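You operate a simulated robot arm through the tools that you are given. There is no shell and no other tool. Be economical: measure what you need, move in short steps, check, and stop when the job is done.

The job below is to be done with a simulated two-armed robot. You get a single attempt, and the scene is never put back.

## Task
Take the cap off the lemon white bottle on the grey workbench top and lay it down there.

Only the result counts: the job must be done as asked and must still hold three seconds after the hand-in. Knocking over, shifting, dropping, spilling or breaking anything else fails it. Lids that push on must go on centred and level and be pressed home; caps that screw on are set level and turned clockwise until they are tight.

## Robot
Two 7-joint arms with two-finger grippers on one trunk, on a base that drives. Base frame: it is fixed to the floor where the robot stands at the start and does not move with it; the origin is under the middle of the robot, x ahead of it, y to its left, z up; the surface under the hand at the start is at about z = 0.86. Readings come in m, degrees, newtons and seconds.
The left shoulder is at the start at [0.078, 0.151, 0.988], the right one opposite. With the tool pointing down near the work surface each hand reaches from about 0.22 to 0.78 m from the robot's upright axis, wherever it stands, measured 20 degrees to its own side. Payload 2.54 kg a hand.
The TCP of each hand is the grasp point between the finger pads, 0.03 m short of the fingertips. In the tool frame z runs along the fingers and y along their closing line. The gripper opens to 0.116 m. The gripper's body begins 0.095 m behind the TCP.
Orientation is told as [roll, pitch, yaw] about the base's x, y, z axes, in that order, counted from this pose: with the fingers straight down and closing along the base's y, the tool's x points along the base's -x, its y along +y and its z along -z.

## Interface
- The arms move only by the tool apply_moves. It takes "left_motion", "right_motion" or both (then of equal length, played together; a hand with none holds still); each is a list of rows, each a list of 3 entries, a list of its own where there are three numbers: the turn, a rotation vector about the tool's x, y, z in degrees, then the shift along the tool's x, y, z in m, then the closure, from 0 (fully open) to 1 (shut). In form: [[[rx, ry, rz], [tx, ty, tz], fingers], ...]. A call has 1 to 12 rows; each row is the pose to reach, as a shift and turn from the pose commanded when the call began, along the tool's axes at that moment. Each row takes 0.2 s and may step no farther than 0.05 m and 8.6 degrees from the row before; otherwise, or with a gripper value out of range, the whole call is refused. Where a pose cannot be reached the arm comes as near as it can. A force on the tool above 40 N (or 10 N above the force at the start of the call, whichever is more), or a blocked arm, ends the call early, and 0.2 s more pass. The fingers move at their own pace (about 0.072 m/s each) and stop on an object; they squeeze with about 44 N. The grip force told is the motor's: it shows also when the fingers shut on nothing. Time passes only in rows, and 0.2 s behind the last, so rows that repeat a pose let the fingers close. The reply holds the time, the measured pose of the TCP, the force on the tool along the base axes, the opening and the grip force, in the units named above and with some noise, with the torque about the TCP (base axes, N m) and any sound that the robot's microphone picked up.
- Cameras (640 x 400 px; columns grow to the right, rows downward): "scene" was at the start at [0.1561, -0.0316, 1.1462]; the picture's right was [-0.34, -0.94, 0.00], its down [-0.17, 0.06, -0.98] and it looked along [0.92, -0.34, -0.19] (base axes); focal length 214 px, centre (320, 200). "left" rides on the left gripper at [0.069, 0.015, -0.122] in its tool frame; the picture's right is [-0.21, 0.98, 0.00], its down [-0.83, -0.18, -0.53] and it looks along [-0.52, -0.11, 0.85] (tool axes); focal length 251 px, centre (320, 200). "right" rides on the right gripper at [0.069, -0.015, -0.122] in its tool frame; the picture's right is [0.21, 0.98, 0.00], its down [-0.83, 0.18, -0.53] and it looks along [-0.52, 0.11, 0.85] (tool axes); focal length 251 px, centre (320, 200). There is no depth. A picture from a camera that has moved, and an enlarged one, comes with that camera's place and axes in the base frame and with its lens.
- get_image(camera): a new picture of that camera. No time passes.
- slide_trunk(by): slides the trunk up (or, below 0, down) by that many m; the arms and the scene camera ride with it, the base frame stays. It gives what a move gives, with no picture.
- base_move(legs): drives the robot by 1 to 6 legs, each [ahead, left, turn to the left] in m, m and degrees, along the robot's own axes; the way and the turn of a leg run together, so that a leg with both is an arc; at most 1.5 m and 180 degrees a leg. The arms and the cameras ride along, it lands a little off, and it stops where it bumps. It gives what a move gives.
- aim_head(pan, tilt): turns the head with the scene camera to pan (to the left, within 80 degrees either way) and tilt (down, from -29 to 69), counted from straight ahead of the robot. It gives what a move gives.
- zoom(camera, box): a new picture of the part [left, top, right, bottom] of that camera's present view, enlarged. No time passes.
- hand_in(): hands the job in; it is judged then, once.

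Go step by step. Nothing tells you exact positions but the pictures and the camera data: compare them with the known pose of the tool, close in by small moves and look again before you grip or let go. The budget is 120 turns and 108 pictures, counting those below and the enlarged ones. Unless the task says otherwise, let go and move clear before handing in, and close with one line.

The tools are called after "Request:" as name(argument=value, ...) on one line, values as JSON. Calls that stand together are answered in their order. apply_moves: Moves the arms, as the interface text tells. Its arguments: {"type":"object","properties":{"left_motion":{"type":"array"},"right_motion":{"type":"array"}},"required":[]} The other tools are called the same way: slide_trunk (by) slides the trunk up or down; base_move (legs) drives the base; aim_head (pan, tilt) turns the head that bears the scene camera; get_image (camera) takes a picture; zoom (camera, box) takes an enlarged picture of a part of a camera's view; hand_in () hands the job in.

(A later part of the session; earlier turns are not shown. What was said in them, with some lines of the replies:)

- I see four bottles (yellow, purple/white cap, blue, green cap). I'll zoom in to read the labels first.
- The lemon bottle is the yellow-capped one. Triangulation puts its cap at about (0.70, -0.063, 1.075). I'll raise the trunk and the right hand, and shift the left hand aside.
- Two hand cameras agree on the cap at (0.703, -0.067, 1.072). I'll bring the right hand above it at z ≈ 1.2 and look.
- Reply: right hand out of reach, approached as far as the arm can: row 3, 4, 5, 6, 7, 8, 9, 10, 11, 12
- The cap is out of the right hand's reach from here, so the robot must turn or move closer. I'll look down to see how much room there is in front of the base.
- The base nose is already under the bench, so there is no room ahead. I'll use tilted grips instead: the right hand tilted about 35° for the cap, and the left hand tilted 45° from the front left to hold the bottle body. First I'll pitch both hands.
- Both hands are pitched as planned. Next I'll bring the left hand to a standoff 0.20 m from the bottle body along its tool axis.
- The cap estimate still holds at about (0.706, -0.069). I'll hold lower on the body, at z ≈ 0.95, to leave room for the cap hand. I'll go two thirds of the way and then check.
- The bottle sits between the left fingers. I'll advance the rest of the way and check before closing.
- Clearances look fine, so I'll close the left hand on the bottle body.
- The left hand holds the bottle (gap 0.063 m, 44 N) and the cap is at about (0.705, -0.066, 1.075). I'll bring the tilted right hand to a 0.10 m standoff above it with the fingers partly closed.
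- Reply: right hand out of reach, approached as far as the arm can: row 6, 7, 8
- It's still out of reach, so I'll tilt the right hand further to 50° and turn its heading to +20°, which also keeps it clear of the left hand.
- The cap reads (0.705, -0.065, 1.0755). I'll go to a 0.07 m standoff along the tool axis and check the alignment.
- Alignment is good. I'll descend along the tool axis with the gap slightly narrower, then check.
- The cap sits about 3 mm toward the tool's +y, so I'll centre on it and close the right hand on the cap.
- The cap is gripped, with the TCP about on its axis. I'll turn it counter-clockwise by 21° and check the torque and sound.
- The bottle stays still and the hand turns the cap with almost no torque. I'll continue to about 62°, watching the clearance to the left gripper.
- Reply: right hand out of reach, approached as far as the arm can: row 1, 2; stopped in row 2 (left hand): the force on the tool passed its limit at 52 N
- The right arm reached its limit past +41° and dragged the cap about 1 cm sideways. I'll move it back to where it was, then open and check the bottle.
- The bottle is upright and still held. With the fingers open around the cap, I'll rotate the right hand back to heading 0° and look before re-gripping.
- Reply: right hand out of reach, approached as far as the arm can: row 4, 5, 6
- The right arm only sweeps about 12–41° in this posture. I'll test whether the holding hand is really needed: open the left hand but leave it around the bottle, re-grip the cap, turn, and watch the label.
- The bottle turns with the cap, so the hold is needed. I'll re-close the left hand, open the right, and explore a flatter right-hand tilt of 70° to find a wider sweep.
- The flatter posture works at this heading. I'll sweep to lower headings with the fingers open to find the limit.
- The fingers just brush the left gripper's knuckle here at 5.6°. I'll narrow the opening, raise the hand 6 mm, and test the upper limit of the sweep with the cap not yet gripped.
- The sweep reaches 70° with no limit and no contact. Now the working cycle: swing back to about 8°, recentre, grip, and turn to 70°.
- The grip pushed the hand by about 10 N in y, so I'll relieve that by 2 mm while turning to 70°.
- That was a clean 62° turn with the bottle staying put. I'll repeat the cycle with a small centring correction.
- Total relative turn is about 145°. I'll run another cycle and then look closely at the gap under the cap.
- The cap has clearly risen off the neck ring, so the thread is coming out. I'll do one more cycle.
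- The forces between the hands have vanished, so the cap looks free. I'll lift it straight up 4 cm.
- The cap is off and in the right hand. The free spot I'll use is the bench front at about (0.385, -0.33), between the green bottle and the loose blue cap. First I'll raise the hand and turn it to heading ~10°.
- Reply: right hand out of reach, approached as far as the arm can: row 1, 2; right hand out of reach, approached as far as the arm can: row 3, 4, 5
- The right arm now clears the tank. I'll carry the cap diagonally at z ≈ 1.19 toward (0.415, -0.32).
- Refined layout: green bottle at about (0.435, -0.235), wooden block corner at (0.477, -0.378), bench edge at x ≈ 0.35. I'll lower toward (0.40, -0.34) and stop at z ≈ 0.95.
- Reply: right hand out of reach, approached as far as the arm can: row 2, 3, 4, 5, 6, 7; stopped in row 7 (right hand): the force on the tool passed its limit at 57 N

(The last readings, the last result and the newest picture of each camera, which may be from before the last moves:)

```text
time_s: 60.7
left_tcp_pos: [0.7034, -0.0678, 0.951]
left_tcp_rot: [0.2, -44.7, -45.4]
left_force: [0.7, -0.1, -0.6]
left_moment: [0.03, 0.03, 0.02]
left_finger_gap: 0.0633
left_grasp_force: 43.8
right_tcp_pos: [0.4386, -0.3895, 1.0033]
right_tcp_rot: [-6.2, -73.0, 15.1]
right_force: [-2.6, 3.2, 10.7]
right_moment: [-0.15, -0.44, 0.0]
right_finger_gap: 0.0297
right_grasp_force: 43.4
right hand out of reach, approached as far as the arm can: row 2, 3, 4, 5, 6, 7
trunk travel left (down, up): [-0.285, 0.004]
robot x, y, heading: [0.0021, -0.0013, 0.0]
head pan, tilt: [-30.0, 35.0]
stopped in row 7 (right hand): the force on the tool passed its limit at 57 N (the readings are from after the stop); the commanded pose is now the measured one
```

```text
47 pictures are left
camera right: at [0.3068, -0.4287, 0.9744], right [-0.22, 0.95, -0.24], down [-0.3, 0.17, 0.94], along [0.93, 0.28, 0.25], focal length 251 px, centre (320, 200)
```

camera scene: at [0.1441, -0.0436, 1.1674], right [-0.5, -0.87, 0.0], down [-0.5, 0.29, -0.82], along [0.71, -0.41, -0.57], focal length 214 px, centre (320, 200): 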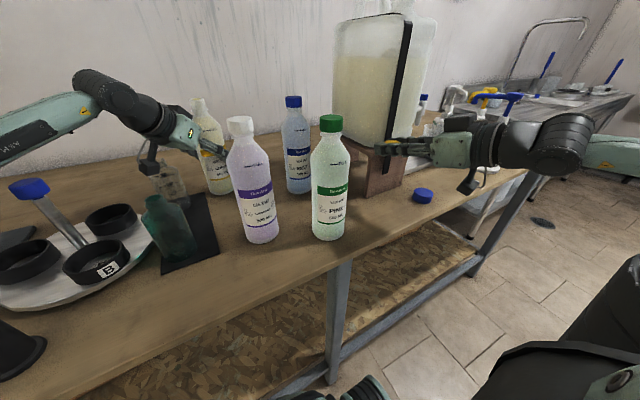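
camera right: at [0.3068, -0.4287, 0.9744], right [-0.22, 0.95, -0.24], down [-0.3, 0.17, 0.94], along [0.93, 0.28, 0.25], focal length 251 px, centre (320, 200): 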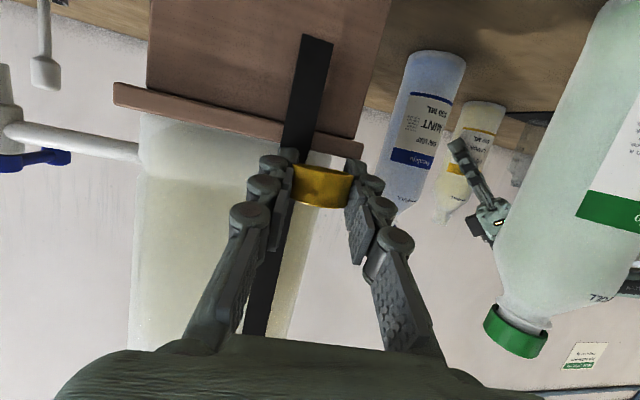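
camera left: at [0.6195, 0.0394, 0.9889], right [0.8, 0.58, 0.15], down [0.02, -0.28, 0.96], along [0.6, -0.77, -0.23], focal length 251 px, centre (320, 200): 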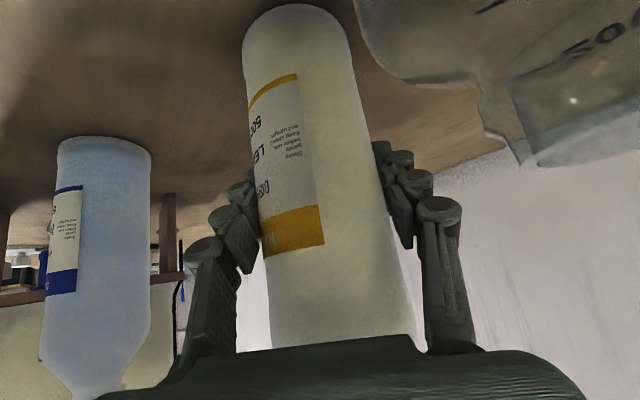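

The fingers touched the tank stand: low poses are not reachable with the trunk this high. The tank looks unmoved. I'll back the right hand off along its axis and raise it clear.

Request:
apply_moves(right_motion=[[[0, 0, 0], [-0.01, 0, -0.015], 0.9], [[0, 0, 0], [-0.02, 0.005, -0.04], 0.9], [[0, 0, 0], [-0.05, 0.02, -0.05], 0.9], [[0, 0, 0], [-0.09, 0.04, -0.05], 0.9], [[0, 0, 0], [-0.13, 0.06, -0.05], 0.9]])

Request:
get_image(camera="scene")

```text
time_s: 61.9
left_tcp_pos: [0.7027, -0.0681, 0.9509]
left_tcp_rot: [0.2, -44.8, -45.4]
left_force: [-0.3, 0.1, 0.9]
left_moment: [-0.05, 0.03, -0.05]
left_finger_gap: 0.0631
left_grasp_force: 43.9
right_tcp_pos: [0.4386, -0.3506, 1.107]
right_tcp_rot: [-5.6, -72.7, 14.5]
right_force: [0.8, 0.5, -0.9]
right_moment: [0.0, 0.03, 0.05]
right_finger_gap: 0.0295
right_grasp_force: 43.6
right hand out of reach, approached as far as the arm can: row 2, 3, 4, 5
trunk travel left (down, up): [-0.285, 0.004]
robot x, y, heading: [0.0023, 0.0003, -0.1]
head pan, tilt: [-30.0, 35.0]
```

```text
46 pictures are left
camera scene: at [0.1445, -0.0443, 1.1672], right [-0.5, -0.87, 0.0], down [-0.5, 0.29, -0.82], along [0.71, -0.41, -0.57], focal length 214 px, centre (320, 200)
```

scene: 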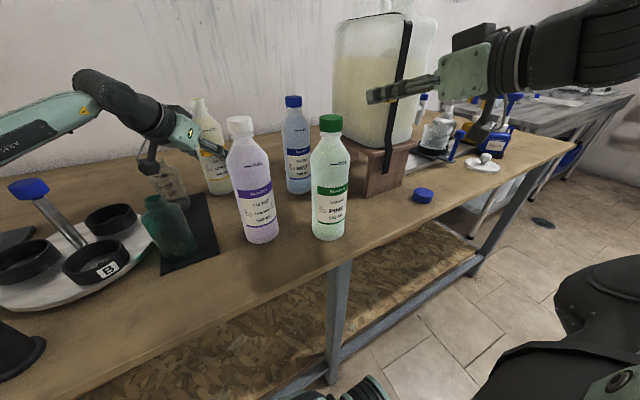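

The tank and stand are unmoved. Now I'll release the bottle with the left hand and retract along its tool axis.

Request:
apply_moves(left_motion=[[[0, 0, 0], [0, 0, 0], 0.4], [[0, 0, 0], [0, 0, 0], 0.2], [[0, 0, 0], [0, 0, 0], 0.17], [[0, 0, 0], [0, 0, -0.03], 0.17], [[0, 0, 0], [0, 0, -0.07], 0.17], [[0, 0, 0], [0, 0, -0.11], 0.17], [[0, 0, 0], [0, 0, -0.15], 0.17], [[0, 0, 0], [0, 0, -0.19], 0.17], [[0, 0, 0], [0, 0, -0.23], 0.17], [[0, 0, 0], [0, 0, -0.27], 0.17], [[0, 0, 0], [0, 0, -0.3], 0.17]])

Request:
aim_head(pan=-15, tilt=25)

Request:
get_image(camera="scene")

```text
time_s: 64.3
left_tcp_pos: [0.5551, 0.081, 1.1641]
left_tcp_rot: [0.1, -44.8, -45.4]
left_force: [-0.6, 0.0, -0.4]
left_moment: [0.01, 0.01, -0.01]
left_finger_gap: 0.096
left_grasp_force: 0.1
right_tcp_pos: [0.4378, -0.3519, 1.1082]
right_tcp_rot: [-5.5, -72.7, 14.4]
right_force: [-0.2, 0.0, -0.6]
right_moment: [-0.02, 0.03, 0.01]
right_finger_gap: 0.0293
right_grasp_force: 44.3
trunk travel left (down, up): [-0.285, 0.004]
robot x, y, heading: [0.0023, -0.002, -0.2]
head pan, tilt: [-30.0, 35.0]
```

```text
time_s: 65.1
left_tcp_pos: [0.5553, 0.0813, 1.1639]
left_tcp_rot: [0.2, -44.8, -45.4]
left_force: [0.0, 0.4, -0.6]
left_moment: [0.0, 0.03, -0.02]
left_finger_gap: 0.0965
left_grasp_force: 0.0
right_tcp_pos: [0.44, -0.3512, 1.1072]
right_tcp_rot: [-5.4, -72.7, 14.4]
right_force: [0.2, -0.5, 0.8]
right_moment: [0.01, 0.02, -0.01]
right_finger_gap: 0.0293
right_grasp_force: 43.9
trunk travel left (down, up): [-0.285, 0.004]
robot x, y, heading: [-0.0019, -0.0002, 0.0]
head pan, tilt: [-15.0, 25.0]
```

```text
45 pictures are left
camera scene: at [0.1576, -0.0237, 1.1829], right [-0.26, -0.97, 0.0], down [-0.41, 0.11, -0.91], along [0.88, -0.23, -0.42], focal length 214 px, centre (320, 200)
```

scene: 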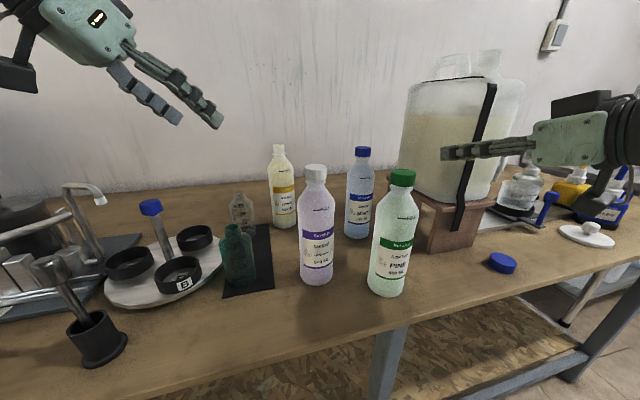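

The bottle stands open and upright. I'll retract the left hand, and ease the right tilt to about 57° while moving it clear of the tank toward the bench front.

Request:
apply_moves(left_motion=[[[0, 0, 0], [0.011, -0.004, -0.034], 0.17], [[0, 0, 0], [0.021, -0.007, -0.069], 0.17], [[0, 0, 0], [0.032, -0.011, -0.103], 0.17], [[0, 0, 0], [0.043, -0.014, -0.137], 0.17], [[0, 0, 0], [0.053, -0.018, -0.172], 0.17], [[0, 0, 0], [0.064, -0.021, -0.206], 0.17]], right_motion=[[[0, 4, 0], [0, 0.007, -0.006], 0.9], [[0, 8, 0], [0, 0.014, -0.012], 0.9], [[0, 12, 0], [0, 0.021, -0.018], 0.9], [[0, 16, 0], [0, 0.028, -0.024], 0.9], [[0, 16, 0], [0, 0.035, -0.03], 0.9], [[0, 16, 0], [0, 0.035, -0.03], 0.9]])

Request:
slide_trunk(by=-0.08)

Request:
get_image(camera="scene")

Request:
get_image(camera="right")

```text
time_s: 66.5
left_tcp_pos: [0.4056, 0.2047, 1.2629]
left_tcp_rot: [0.2, -44.8, -45.5]
left_force: [0.5, -0.4, 0.2]
left_moment: [-0.04, 0.01, -0.04]
left_finger_gap: 0.0965
left_grasp_force: 0.0
right_tcp_pos: [0.442, -0.3506, 1.1032]
right_tcp_rot: [-5.2, -72.0, 14.1]
right_force: [-0.3, 0.9, -0.9]
right_moment: [0.0, 0.02, -0.01]
right_finger_gap: 0.0297
right_grasp_force: 43.9
right hand out of reach, approached as far as the arm can: row 1, 2, 3, 4, 5, 6
trunk travel left (down, up): [-0.285, 0.004]
robot x, y, heading: [0.0009, -0.0007, -0.1]
head pan, tilt: [-15.0, 25.0]
```

```text
time_s: 67.7
left_tcp_pos: [0.4061, 0.204, 1.1836]
left_tcp_rot: [0.1, -44.8, -45.4]
left_force: [-0.7, 0.8, 0.1]
left_moment: [-0.01, 0.01, 0.01]
left_finger_gap: 0.0963
left_grasp_force: 0.0
right_tcp_pos: [0.4418, -0.3507, 1.0239]
right_tcp_rot: [-5.3, -72.1, 14.2]
right_force: [-1.0, 0.5, 0.8]
right_moment: [0.04, 0.02, 0.0]
right_finger_gap: 0.0293
right_grasp_force: 44.1
trunk travel left (down, up): [-0.205, 0.084]
robot x, y, heading: [-0.0023, -0.0009, 0.3]
head pan, tilt: [-15.0, 25.0]
```

```text
44 pictures are left
camera scene: at [0.1575, -0.0236, 1.103], right [-0.26, -0.97, 0.0], down [-0.41, 0.11, -0.91], along [0.88, -0.23, -0.42], focal length 214 px, centre (320, 200)
```

scene: 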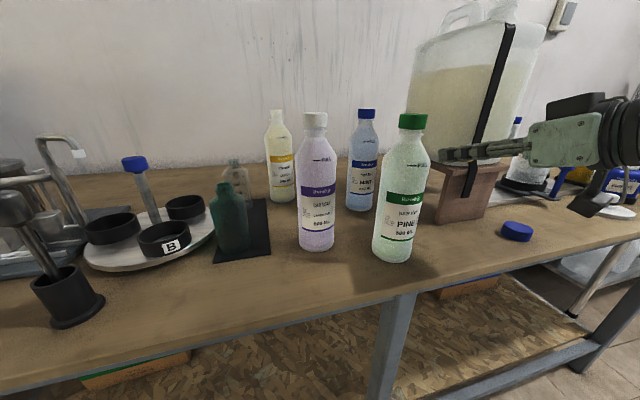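

```text
43 pictures are left
camera right: at [0.309, -0.3889, 0.9963], right [-0.22, 0.95, -0.23], down [-0.28, 0.17, 0.94], along [0.93, 0.27, 0.23], focal length 251 px, centre (320, 200)
```

right: 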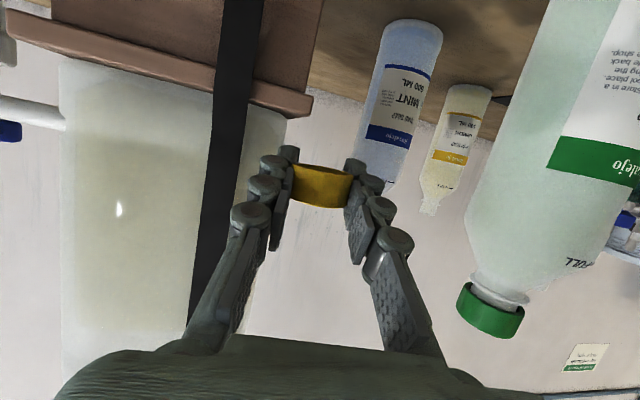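

The right arm is folded too tightly near the body. Backing the base off will let it reach the front of the bench comfortably, so I'll drive back about 0.27 m and then a little right.

Request:
base_move(legs=[[-0.27, 0, 0], [0, -0.12, 0]])

Request:
get_image(camera="scene")

```text
time_s: 71.0
left_tcp_pos: [0.137, 0.0829, 1.1837]
left_tcp_rot: [0.1, -44.8, -45.4]
left_force: [1.3, -0.6, -0.3]
left_moment: [0.03, -0.01, 0.0]
left_finger_gap: 0.0964
left_grasp_force: 0.1
right_tcp_pos: [0.1725, -0.4706, 1.0232]
right_tcp_rot: [-5.2, -71.9, 14.1]
right_force: [0.1, -0.4, 0.0]
right_moment: [-0.04, 0.0, 0.0]
right_finger_gap: 0.0292
right_grasp_force: 43.9
trunk travel left (down, up): [-0.205, 0.084]
robot x, y, heading: [-0.2707, -0.1191, -0.2]
head pan, tilt: [-15.0, 25.0]
```

```text
42 pictures are left
camera scene: at [-0.1126, -0.1441, 1.1029], right [-0.26, -0.97, 0.0], down [-0.41, 0.11, -0.91], along [0.88, -0.23, -0.42], focal length 214 px, centre (320, 200)
```

scene: 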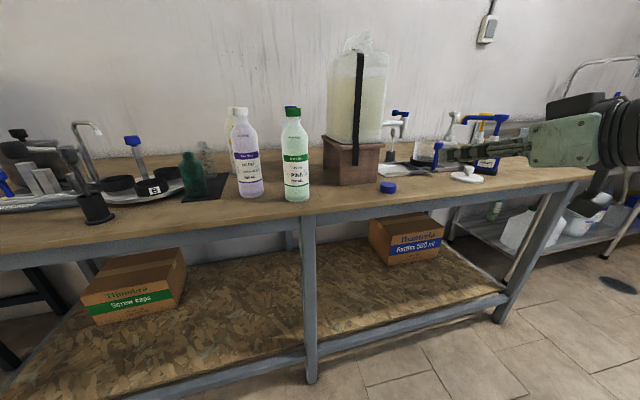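

There is plenty of room now. I'll extend the right hand to about (0.40, -0.335) at z ≈ 1.02 above the free bench area.

Request:
apply_moves(right_motion=[[[0, 1, 0], [-0.011, 0.013, 0.034], 0.9], [[0, 2, 0], [-0.022, 0.026, 0.068], 0.9], [[0, 2, 0], [-0.033, 0.039, 0.102], 0.9], [[0, 2, 0], [-0.044, 0.051, 0.135], 0.9], [[0, 2, 0], [-0.055, 0.064, 0.169], 0.9], [[0, 2, 0], [-0.066, 0.077, 0.203], 0.9], [[0, 2, 0], [-0.077, 0.09, 0.237], 0.9], [[0, 2, 0], [-0.077, 0.09, 0.237], 0.9]])

Request:
get_image(camera="scene")

Request:
get_image(camera="right")

```text
time_s: 72.8
left_tcp_pos: [0.1361, 0.0834, 1.1844]
left_tcp_rot: [0.0, -44.8, -45.4]
left_force: [0.4, -0.6, -0.5]
left_moment: [0.0, 0.01, -0.01]
left_finger_gap: 0.096
left_grasp_force: 0.1
right_tcp_pos: [0.4005, -0.3439, 1.0198]
right_tcp_rot: [-4.6, -70.0, 13.5]
right_force: [0.4, -0.2, -0.5]
right_moment: [-0.02, 0.03, 0.03]
right_finger_gap: 0.0294
right_grasp_force: 43.9
trunk travel left (down, up): [-0.205, 0.084]
robot x, y, heading: [-0.2737, -0.1196, -0.0]
head pan, tilt: [-15.0, 25.0]
```

```text
41 pictures are left
camera scene: at [-0.1127, -0.144, 1.1029], right [-0.26, -0.97, 0.0], down [-0.41, 0.11, -0.91], along [0.88, -0.23, -0.42], focal length 214 px, centre (320, 200)
```

scene: 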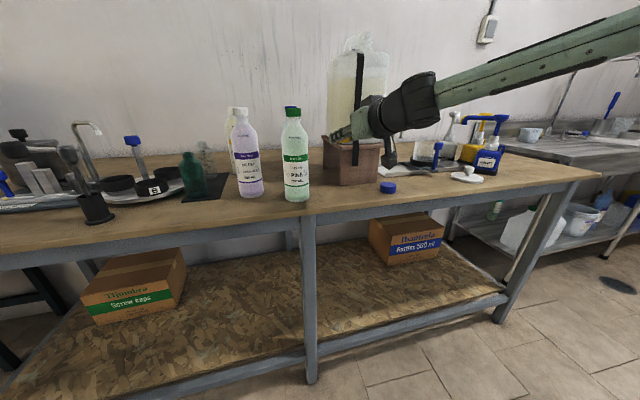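

```text
40 pictures are left
camera right: at [0.2674, -0.3814, 0.998], right [-0.23, 0.95, -0.23], down [-0.25, 0.17, 0.95], along [0.94, 0.27, 0.2], focal length 251 px, centre (320, 200)
```

right: 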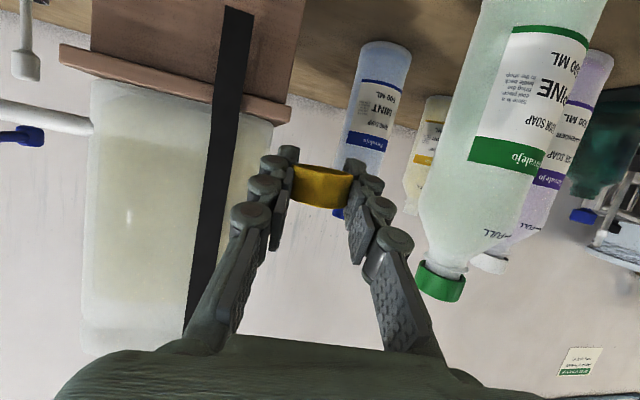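

The pose is good, with the hand camera hanging off the bench edge. I'll lower straight down with the trunk by 0.10 m.

Request:
slide_trunk(by=-0.1)

Request:
get_image(camera="right")

Request:
get_image(camera="scene")

Request:
get_image(camera="left")

```text
time_s: 74.1
left_tcp_pos: [0.1352, 0.084, 1.0834]
left_tcp_rot: [0.0, -44.8, -45.4]
left_force: [0.3, 0.3, -0.1]
left_moment: [0.04, 0.01, -0.05]
left_finger_gap: 0.0965
left_grasp_force: 0.0
right_tcp_pos: [0.4008, -0.3426, 0.9207]
right_tcp_rot: [-4.7, -70.0, 13.6]
right_force: [0.0, -0.1, -0.1]
right_moment: [-0.04, 0.02, 0.01]
right_finger_gap: 0.0293
right_grasp_force: 44.6
trunk travel left (down, up): [-0.105, 0.184]
robot x, y, heading: [-0.2701, -0.1196, -0.2]
head pan, tilt: [-15.0, 25.0]
```

```text
39 pictures are left
camera right: at [0.267, -0.3815, 0.8982], right [-0.23, 0.95, -0.23], down [-0.25, 0.17, 0.95], along [0.94, 0.27, 0.2], focal length 251 px, centre (320, 200)
```

right: 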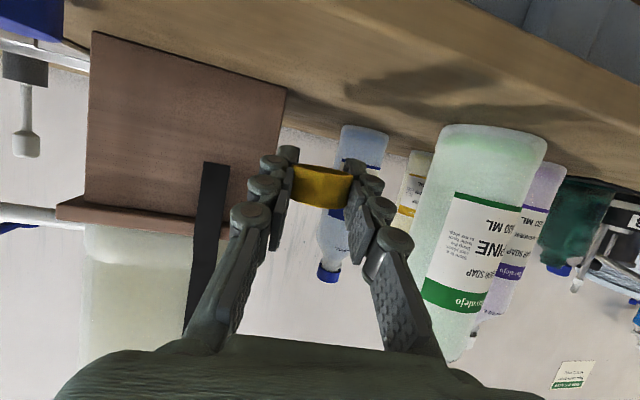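

```text
38 pictures are left
camera scene: at [-0.1127, -0.1439, 1.003], right [-0.26, -0.97, 0.0], down [-0.41, 0.11, -0.91], along [0.88, -0.23, -0.42], focal length 214 px, centre (320, 200)
```

scene: 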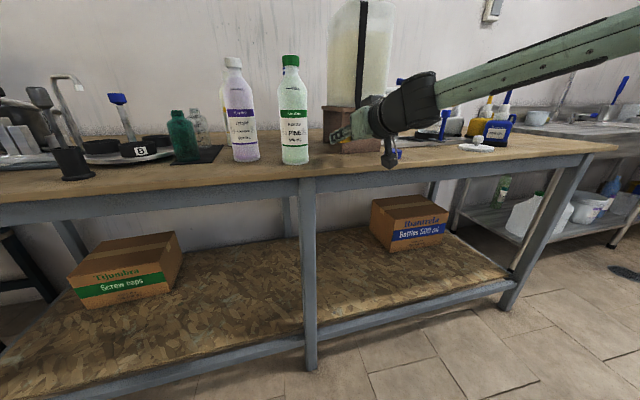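

```text
37 pictures are left
camera left: at [0.0529, 0.1897, 1.1215], right [0.8, 0.58, 0.15], down [0.02, -0.28, 0.96], along [0.6, -0.77, -0.23], focal length 251 px, centre (320, 200)
```

left: 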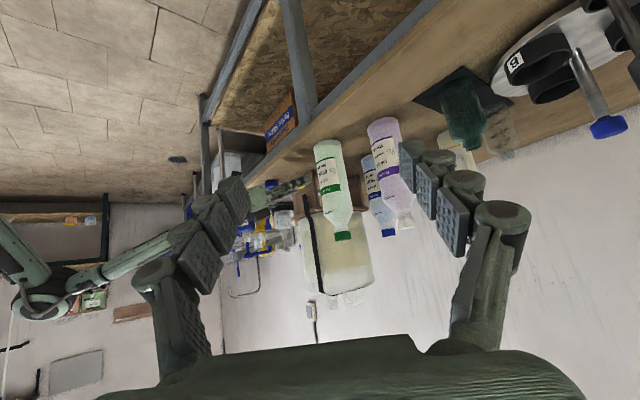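

Everything is clear. I'll lower another 2.5 cm with the trunk, then use small arm steps with force checks.

Request:
slide_trunk(by=-0.025)

Request:
apply_moves(right_motion=[[[0, 0, 0], [0.0028, 0, 0.001], 0.9], [[0, 0, 0], [0.0056, 0, 0.002], 0.9], [[0, 0, 0], [0.0085, 0, 0.003], 0.9], [[0, 0, 0], [0.0113, 0, 0.004], 0.9]])

Request:
get_image(camera="right")

Request:
zoom(camera="scene", box=[270, 60, 430, 180])

```text
time_s: 74.8
left_tcp_pos: [0.1358, 0.0842, 1.0583]
left_tcp_rot: [0.0, -44.9, -45.4]
left_force: [-0.6, -0.2, 0.5]
left_moment: [0.01, 0.03, 0.03]
left_finger_gap: 0.0961
left_grasp_force: 0.0
right_tcp_pos: [0.4016, -0.3431, 0.8945]
right_tcp_rot: [-4.7, -70.0, 13.6]
right_force: [0.5, 0.2, 0.2]
right_moment: [0.0, 0.0, 0.02]
right_finger_gap: 0.0293
right_grasp_force: 43.8
trunk travel left (down, up): [-0.08, 0.209]
robot x, y, heading: [-0.2713, -0.1189, 0.2]
head pan, tilt: [-15.0, 25.0]
```

```text
time_s: 75.8
left_tcp_pos: [0.1364, 0.0835, 1.0578]
left_tcp_rot: [0.1, -44.7, -45.4]
left_force: [0.0, -0.2, -0.2]
left_moment: [0.01, -0.01, -0.02]
left_finger_gap: 0.0965
left_grasp_force: 0.0
right_tcp_pos: [0.4003, -0.3432, 0.8831]
right_tcp_rot: [-4.7, -70.0, 13.6]
right_force: [-0.5, 0.2, -0.2]
right_moment: [0.02, 0.0, -0.04]
right_finger_gap: 0.0291
right_grasp_force: 43.5
trunk travel left (down, up): [-0.08, 0.209]
robot x, y, heading: [-0.2715, -0.1204, 0.1]
head pan, tilt: [-15.0, 25.0]
```

```text
36 pictures are left
camera right: at [0.267, -0.3813, 0.8609], right [-0.23, 0.95, -0.23], down [-0.25, 0.17, 0.95], along [0.94, 0.27, 0.2], focal length 251 px, centre (320, 200)
```

right: 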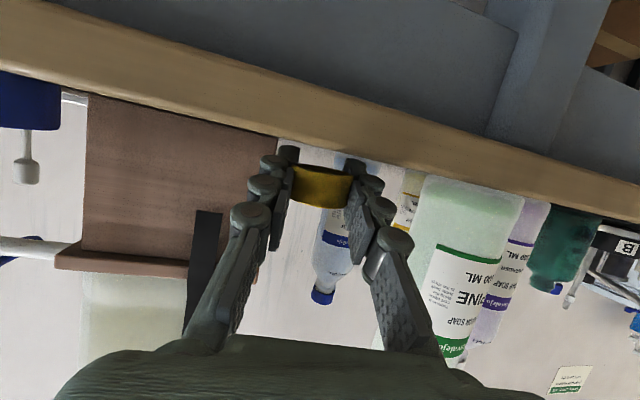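

```text
3.33 times, centred on (350, 120) of scene
camera zoom: at [-0.1126, -0.1439, 0.9779], right [-0.26, -0.97, 0.0], down [-0.41, 0.11, -0.91], along [0.88, -0.23, -0.42], focal length 715 px, centre (220, 467)
```

zoom: 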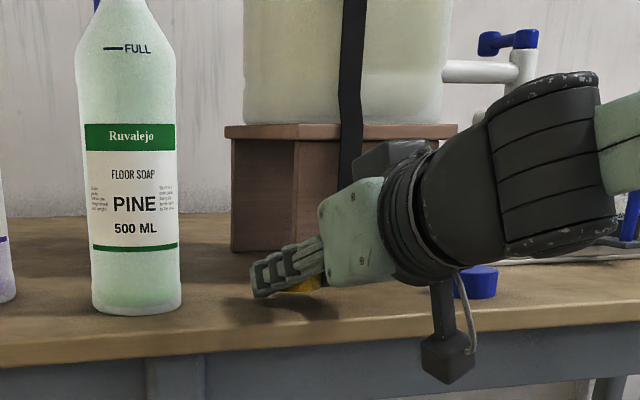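

Still a few millimetres above the surface with no contact force. I'll step down 1 mm at a time.

Request:
apply_moves(right_motion=[[[0, 0, 0], [0.0014, 0, 0.0005], 0.9], [[0, 0, 0], [0.0028, 0, 0.001], 0.9], [[0, 0, 0], [0.0042, 0, 0.0015], 0.9]])

Request:
zoom(camera="scene", box=[310, 110, 370, 150])

Request:
zoom(camera="right", box=[240, 100, 400, 220])

```text
time_s: 76.6
left_tcp_pos: [0.136, 0.0837, 1.0595]
left_tcp_rot: [0.2, -44.8, -45.3]
left_force: [0.1, 0.9, 1.1]
left_moment: [-0.03, -0.04, 0.0]
left_finger_gap: 0.0963
left_grasp_force: 0.1
right_tcp_pos: [0.4002, -0.3433, 0.8804]
right_tcp_rot: [-4.7, -70.3, 13.7]
right_force: [2.3, 1.5, 7.3]
right_moment: [0.16, -0.2, -0.1]
right_finger_gap: 0.0294
right_grasp_force: 43.7
trunk travel left (down, up): [-0.08, 0.209]
robot x, y, heading: [-0.2708, -0.1221, -0.1]
head pan, tilt: [-15.0, 25.0]
```

```text
10.00 times, centred on (340, 130) of scene
camera zoom: at [-0.1129, -0.1437, 0.9781], right [-0.26, -0.97, 0.0], down [-0.41, 0.11, -0.91], along [0.88, -0.23, -0.42], focal length 2145 px, centre (120, 900)
```

zoom: 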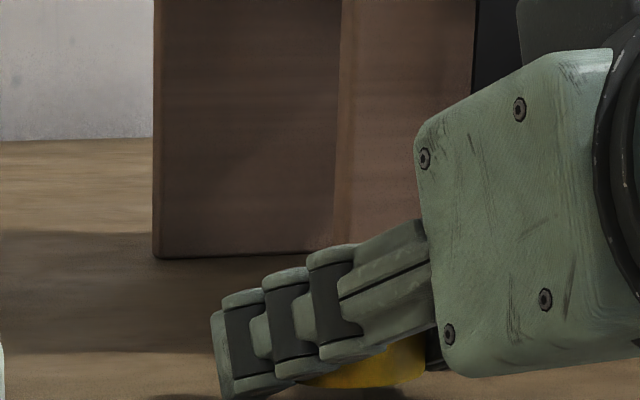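

```text
3.33 times, centred on (320, 160) of right
camera zoom: at [0.2673, -0.3817, 0.8583], right [-0.23, 0.95, -0.23], down [-0.25, 0.17, 0.95], along [0.94, 0.27, 0.2], focal length 838 px, centre (320, 333)
```

zoom: 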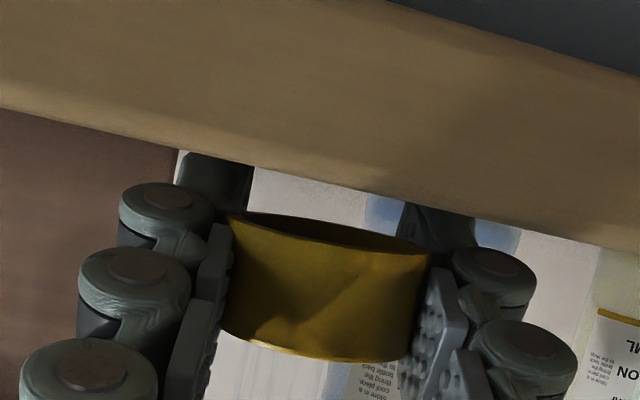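

The fingertips touch the bench with the cap about 6 mm above it. I'll flatten the tilt by 6° so the cap gets closer, then ease down again.

Request:
apply_moves(right_motion=[[[0, -3, 0], [0, 0, 0], 0.9], [[0, -6, 0], [0, 0, 0], 0.9], [[0, -6, 0], [0.001, 0, 0.0003], 0.9], [[0, -6, 0], [0.002, 0, 0.0006], 0.9]])

Request:
zoom(camera="right", box=[240, 100, 400, 220])

```text
time_s: 77.6
left_tcp_pos: [0.1358, 0.0838, 1.0601]
left_tcp_rot: [0.2, -44.8, -45.5]
left_force: [-1.3, 0.1, -0.6]
left_moment: [0.02, 0.02, 0.01]
left_finger_gap: 0.0962
left_grasp_force: 0.0
right_tcp_pos: [0.4002, -0.3433, 0.8784]
right_tcp_rot: [-6.8, -76.1, 15.7]
right_force: [-2.4, -2.2, 9.8]
right_moment: [0.19, -0.2, 0.05]
right_finger_gap: 0.0292
right_grasp_force: 44.3
trunk travel left (down, up): [-0.08, 0.209]
robot x, y, heading: [-0.2714, -0.1195, 0.1]
head pan, tilt: [-15.0, 25.0]
```

```text
3.33 times, centred on (320, 160) of right
camera zoom: at [0.2698, -0.3811, 0.8413], right [-0.2, 0.95, -0.24], down [-0.35, 0.15, 0.92], along [0.91, 0.27, 0.3], focal length 838 px, centre (320, 333)
```

zoom: 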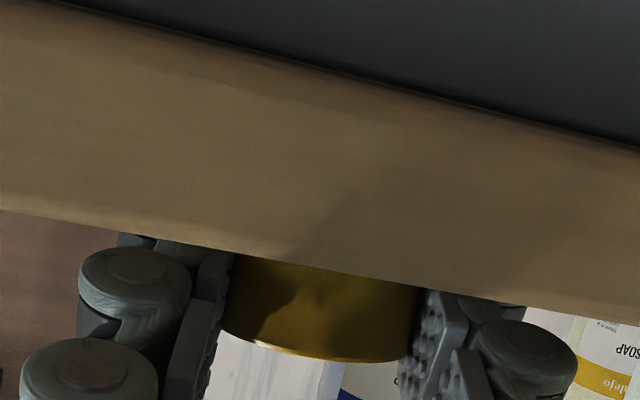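

The cap is practically on the surface. I'll lift the hand 1 mm to unload the fingertips and open gently.

Request:
apply_moves(right_motion=[[[0, 0, 0], [-0.001, 0, -0.0003], 0.9], [[0, 0, 0], [-0.001, 0, -0.0003], 0.72], [[0, 0, 0], [-0.001, 0, -0.0003], 0.66], [[0, 0, 0], [-0.001, 0, -0.0003], 0.6], [[0, 0, 0], [-0.001, 0, -0.0003], 0.52], [[0, 0, 0], [-0.001, 0, -0.0003], 0.5]])

Request:
zoom(camera="right", box=[240, 100, 400, 220])

Request:
zoom(camera="scene", box=[310, 110, 370, 150])

```text
time_s: 79.0
left_tcp_pos: [0.136, 0.0828, 1.0591]
left_tcp_rot: [0.2, -44.9, -45.4]
left_force: [-0.1, 0.2, -0.1]
left_moment: [-0.01, -0.02, -0.01]
left_finger_gap: 0.0966
left_grasp_force: 0.1
right_tcp_pos: [0.4001, -0.3435, 0.8771]
right_tcp_rot: [-6.7, -75.8, 15.6]
right_force: [3.2, -0.6, 7.1]
right_moment: [0.17, -0.15, -0.11]
right_finger_gap: 0.0586
right_grasp_force: 0.1
trunk travel left (down, up): [-0.08, 0.209]
robot x, y, heading: [-0.2717, -0.1188, -0.1]
head pan, tilt: [-15.0, 25.0]
```

```text
3.33 times, centred on (320, 160) of right
camera zoom: at [0.2697, -0.3808, 0.8409], right [-0.21, 0.95, -0.24], down [-0.35, 0.15, 0.92], along [0.91, 0.27, 0.3], focal length 838 px, centre (320, 333)
```

zoom: 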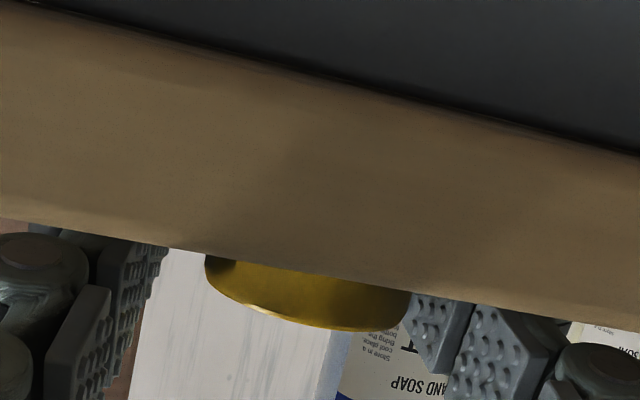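

```text
10.00 times, centred on (340, 130) of scene
camera zoom: at [-0.113, -0.1438, 0.978], right [-0.26, -0.97, 0.0], down [-0.41, 0.11, -0.91], along [0.88, -0.23, -0.42], focal length 2145 px, centre (120, 900)
```

zoom: 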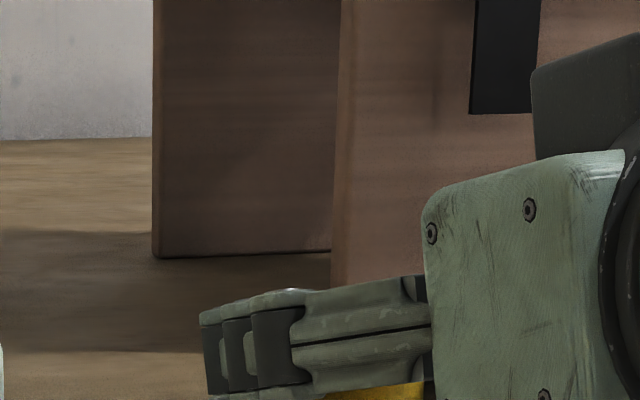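

The cap is resting on the bench. I'll open a bit more, centre so neither finger touches it, and lift straight up.

Request:
apply_moves(right_motion=[[[0, 0, 0], [-0.002, 0.003, -0.0005], 0.4], [[0, 0, 0], [-0.002, 0.006, -0.0005], 0.36], [[0, 0, 0], [-0.01, 0.006, -0.0025], 0.36], [[0, 0, 0], [-0.025, 0.006, -0.006], 0.36], [[0, 0, 0], [-0.05, 0.006, -0.012], 0.36], [[0, 0, 0], [-0.08, 0.006, -0.02], 0.36]])

Request:
get_image(camera="scene")

Request:
get_image(camera="right")

```text
time_s: 80.4
left_tcp_pos: [0.137, 0.0846, 1.0589]
left_tcp_rot: [0.1, -44.8, -45.4]
left_force: [0.6, -0.9, -0.2]
left_moment: [-0.03, 0.02, -0.03]
left_finger_gap: 0.0964
left_grasp_force: 0.0
right_tcp_pos: [0.3999, -0.3339, 0.9586]
right_tcp_rot: [-6.6, -76.0, 15.7]
right_force: [-0.2, 0.1, -0.3]
right_moment: [-0.01, -0.01, -0.01]
right_finger_gap: 0.0743
right_grasp_force: 0.0
trunk travel left (down, up): [-0.08, 0.209]
robot x, y, heading: [-0.2699, -0.121, -0.1]
head pan, tilt: [-15.0, 25.0]
```

```text
29 pictures are left
camera scene: at [-0.1127, -0.1439, 0.9779], right [-0.26, -0.97, 0.0], down [-0.41, 0.11, -0.91], along [0.88, -0.23, -0.42], focal length 214 px, centre (320, 200)
```

scene: 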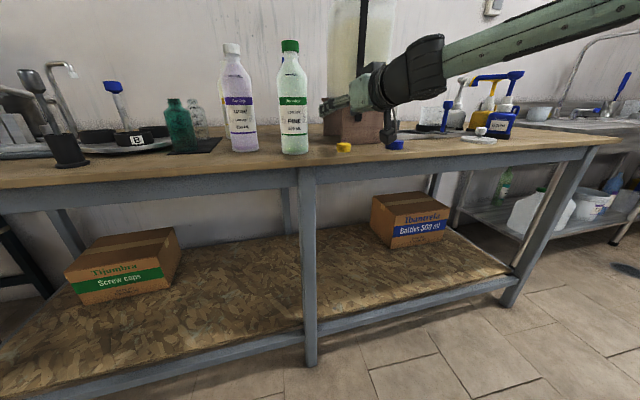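

```text
28 pictures are left
camera right: at [0.2697, -0.373, 0.9219], right [-0.21, 0.95, -0.24], down [-0.35, 0.15, 0.93], along [0.92, 0.27, 0.3], focal length 251 px, centre (320, 200)
```

right: 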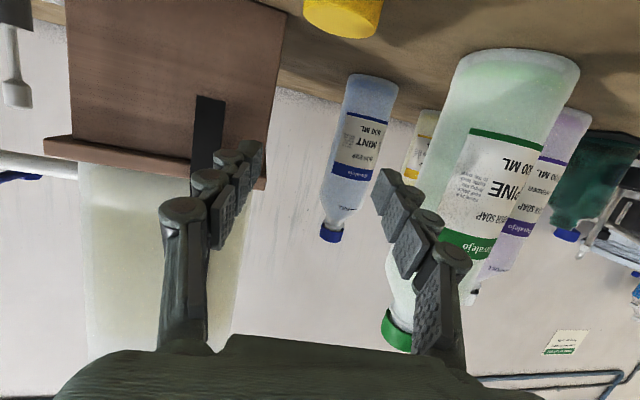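

The cap stands flat on the bench. I'll back the right hand away and take a final look from higher up.

Request:
apply_moves(right_motion=[[[0, 0, 0], [0, 0, -0.04], 0.36], [[0, 0, 0], [0, 0, -0.08], 0.36], [[0, 0, 0], [-0.01, 0, -0.12], 0.36]])

Request:
slide_trunk(by=0.2)

Request:
get_image(camera="scene")

Request:
zoom(camera="scene", box=[200, 80, 420, 230])

```text
time_s: 81.2
left_tcp_pos: [0.1349, 0.0834, 1.0589]
left_tcp_rot: [0.2, -44.9, -45.4]
left_force: [-0.4, 0.2, -0.8]
left_moment: [0.0, 0.02, -0.02]
left_finger_gap: 0.0963
left_grasp_force: 0.0
right_tcp_pos: [0.282, -0.3521, 0.997]
right_tcp_rot: [-6.5, -75.8, 15.5]
right_force: [0.9, 1.0, -0.3]
right_moment: [0.02, -0.01, 0.01]
right_finger_gap: 0.0744
right_grasp_force: 0.1
trunk travel left (down, up): [-0.08, 0.209]
robot x, y, heading: [-0.2696, -0.1185, 0.1]
head pan, tilt: [-15.0, 25.0]
```

```text
time_s: 83.4
left_tcp_pos: [0.1368, 0.0834, 1.2581]
left_tcp_rot: [0.0, -44.8, -45.4]
left_force: [0.2, 1.1, -0.4]
left_moment: [0.0, 0.02, 0.01]
left_finger_gap: 0.0962
left_grasp_force: 0.1
right_tcp_pos: [0.2836, -0.3523, 1.1985]
right_tcp_rot: [-6.6, -75.9, 15.6]
right_force: [-0.6, -0.9, -0.6]
right_moment: [0.01, 0.0, -0.04]
right_finger_gap: 0.074
right_grasp_force: 0.0
trunk travel left (down, up): [-0.28, 0.009]
robot x, y, heading: [-0.2695, -0.1198, 0.1]
head pan, tilt: [-15.0, 25.0]
```

```text
27 pictures are left
camera scene: at [-0.1125, -0.1439, 1.1778], right [-0.26, -0.97, 0.0], down [-0.41, 0.11, -0.91], along [0.88, -0.23, -0.42], focal length 214 px, centre (320, 200)
```

scene: 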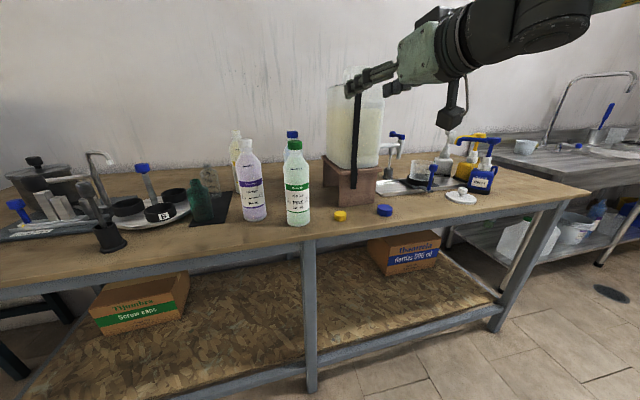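

```text
2.67 times, centred on (310, 155) of scene
camera zoom: at [-0.1125, -0.1439, 1.1778], right [-0.26, -0.97, 0.0], down [-0.41, 0.11, -0.91], along [0.88, -0.23, -0.42], focal length 572 px, centre (347, 320)
```

zoom: 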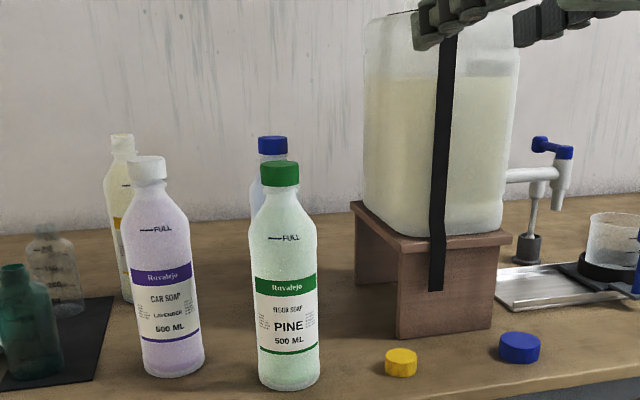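

The lemon bottle stands upright and open. Its yellow cap lies flat on the bench, nothing else appears to have moved, and both hands are clear, so I'm handing in.

Request:
hand_in()

```text
The job is handed in.
```

The lemon bottle's cap is unscrewed and lies flat near the front edge of the grey workbench. The bottle is still upright and both hands are clear. While carrying the cap, the right hand bumped the tank's wooden stand once, at about 57 N, but the pictures show no shift in the stand or tank.
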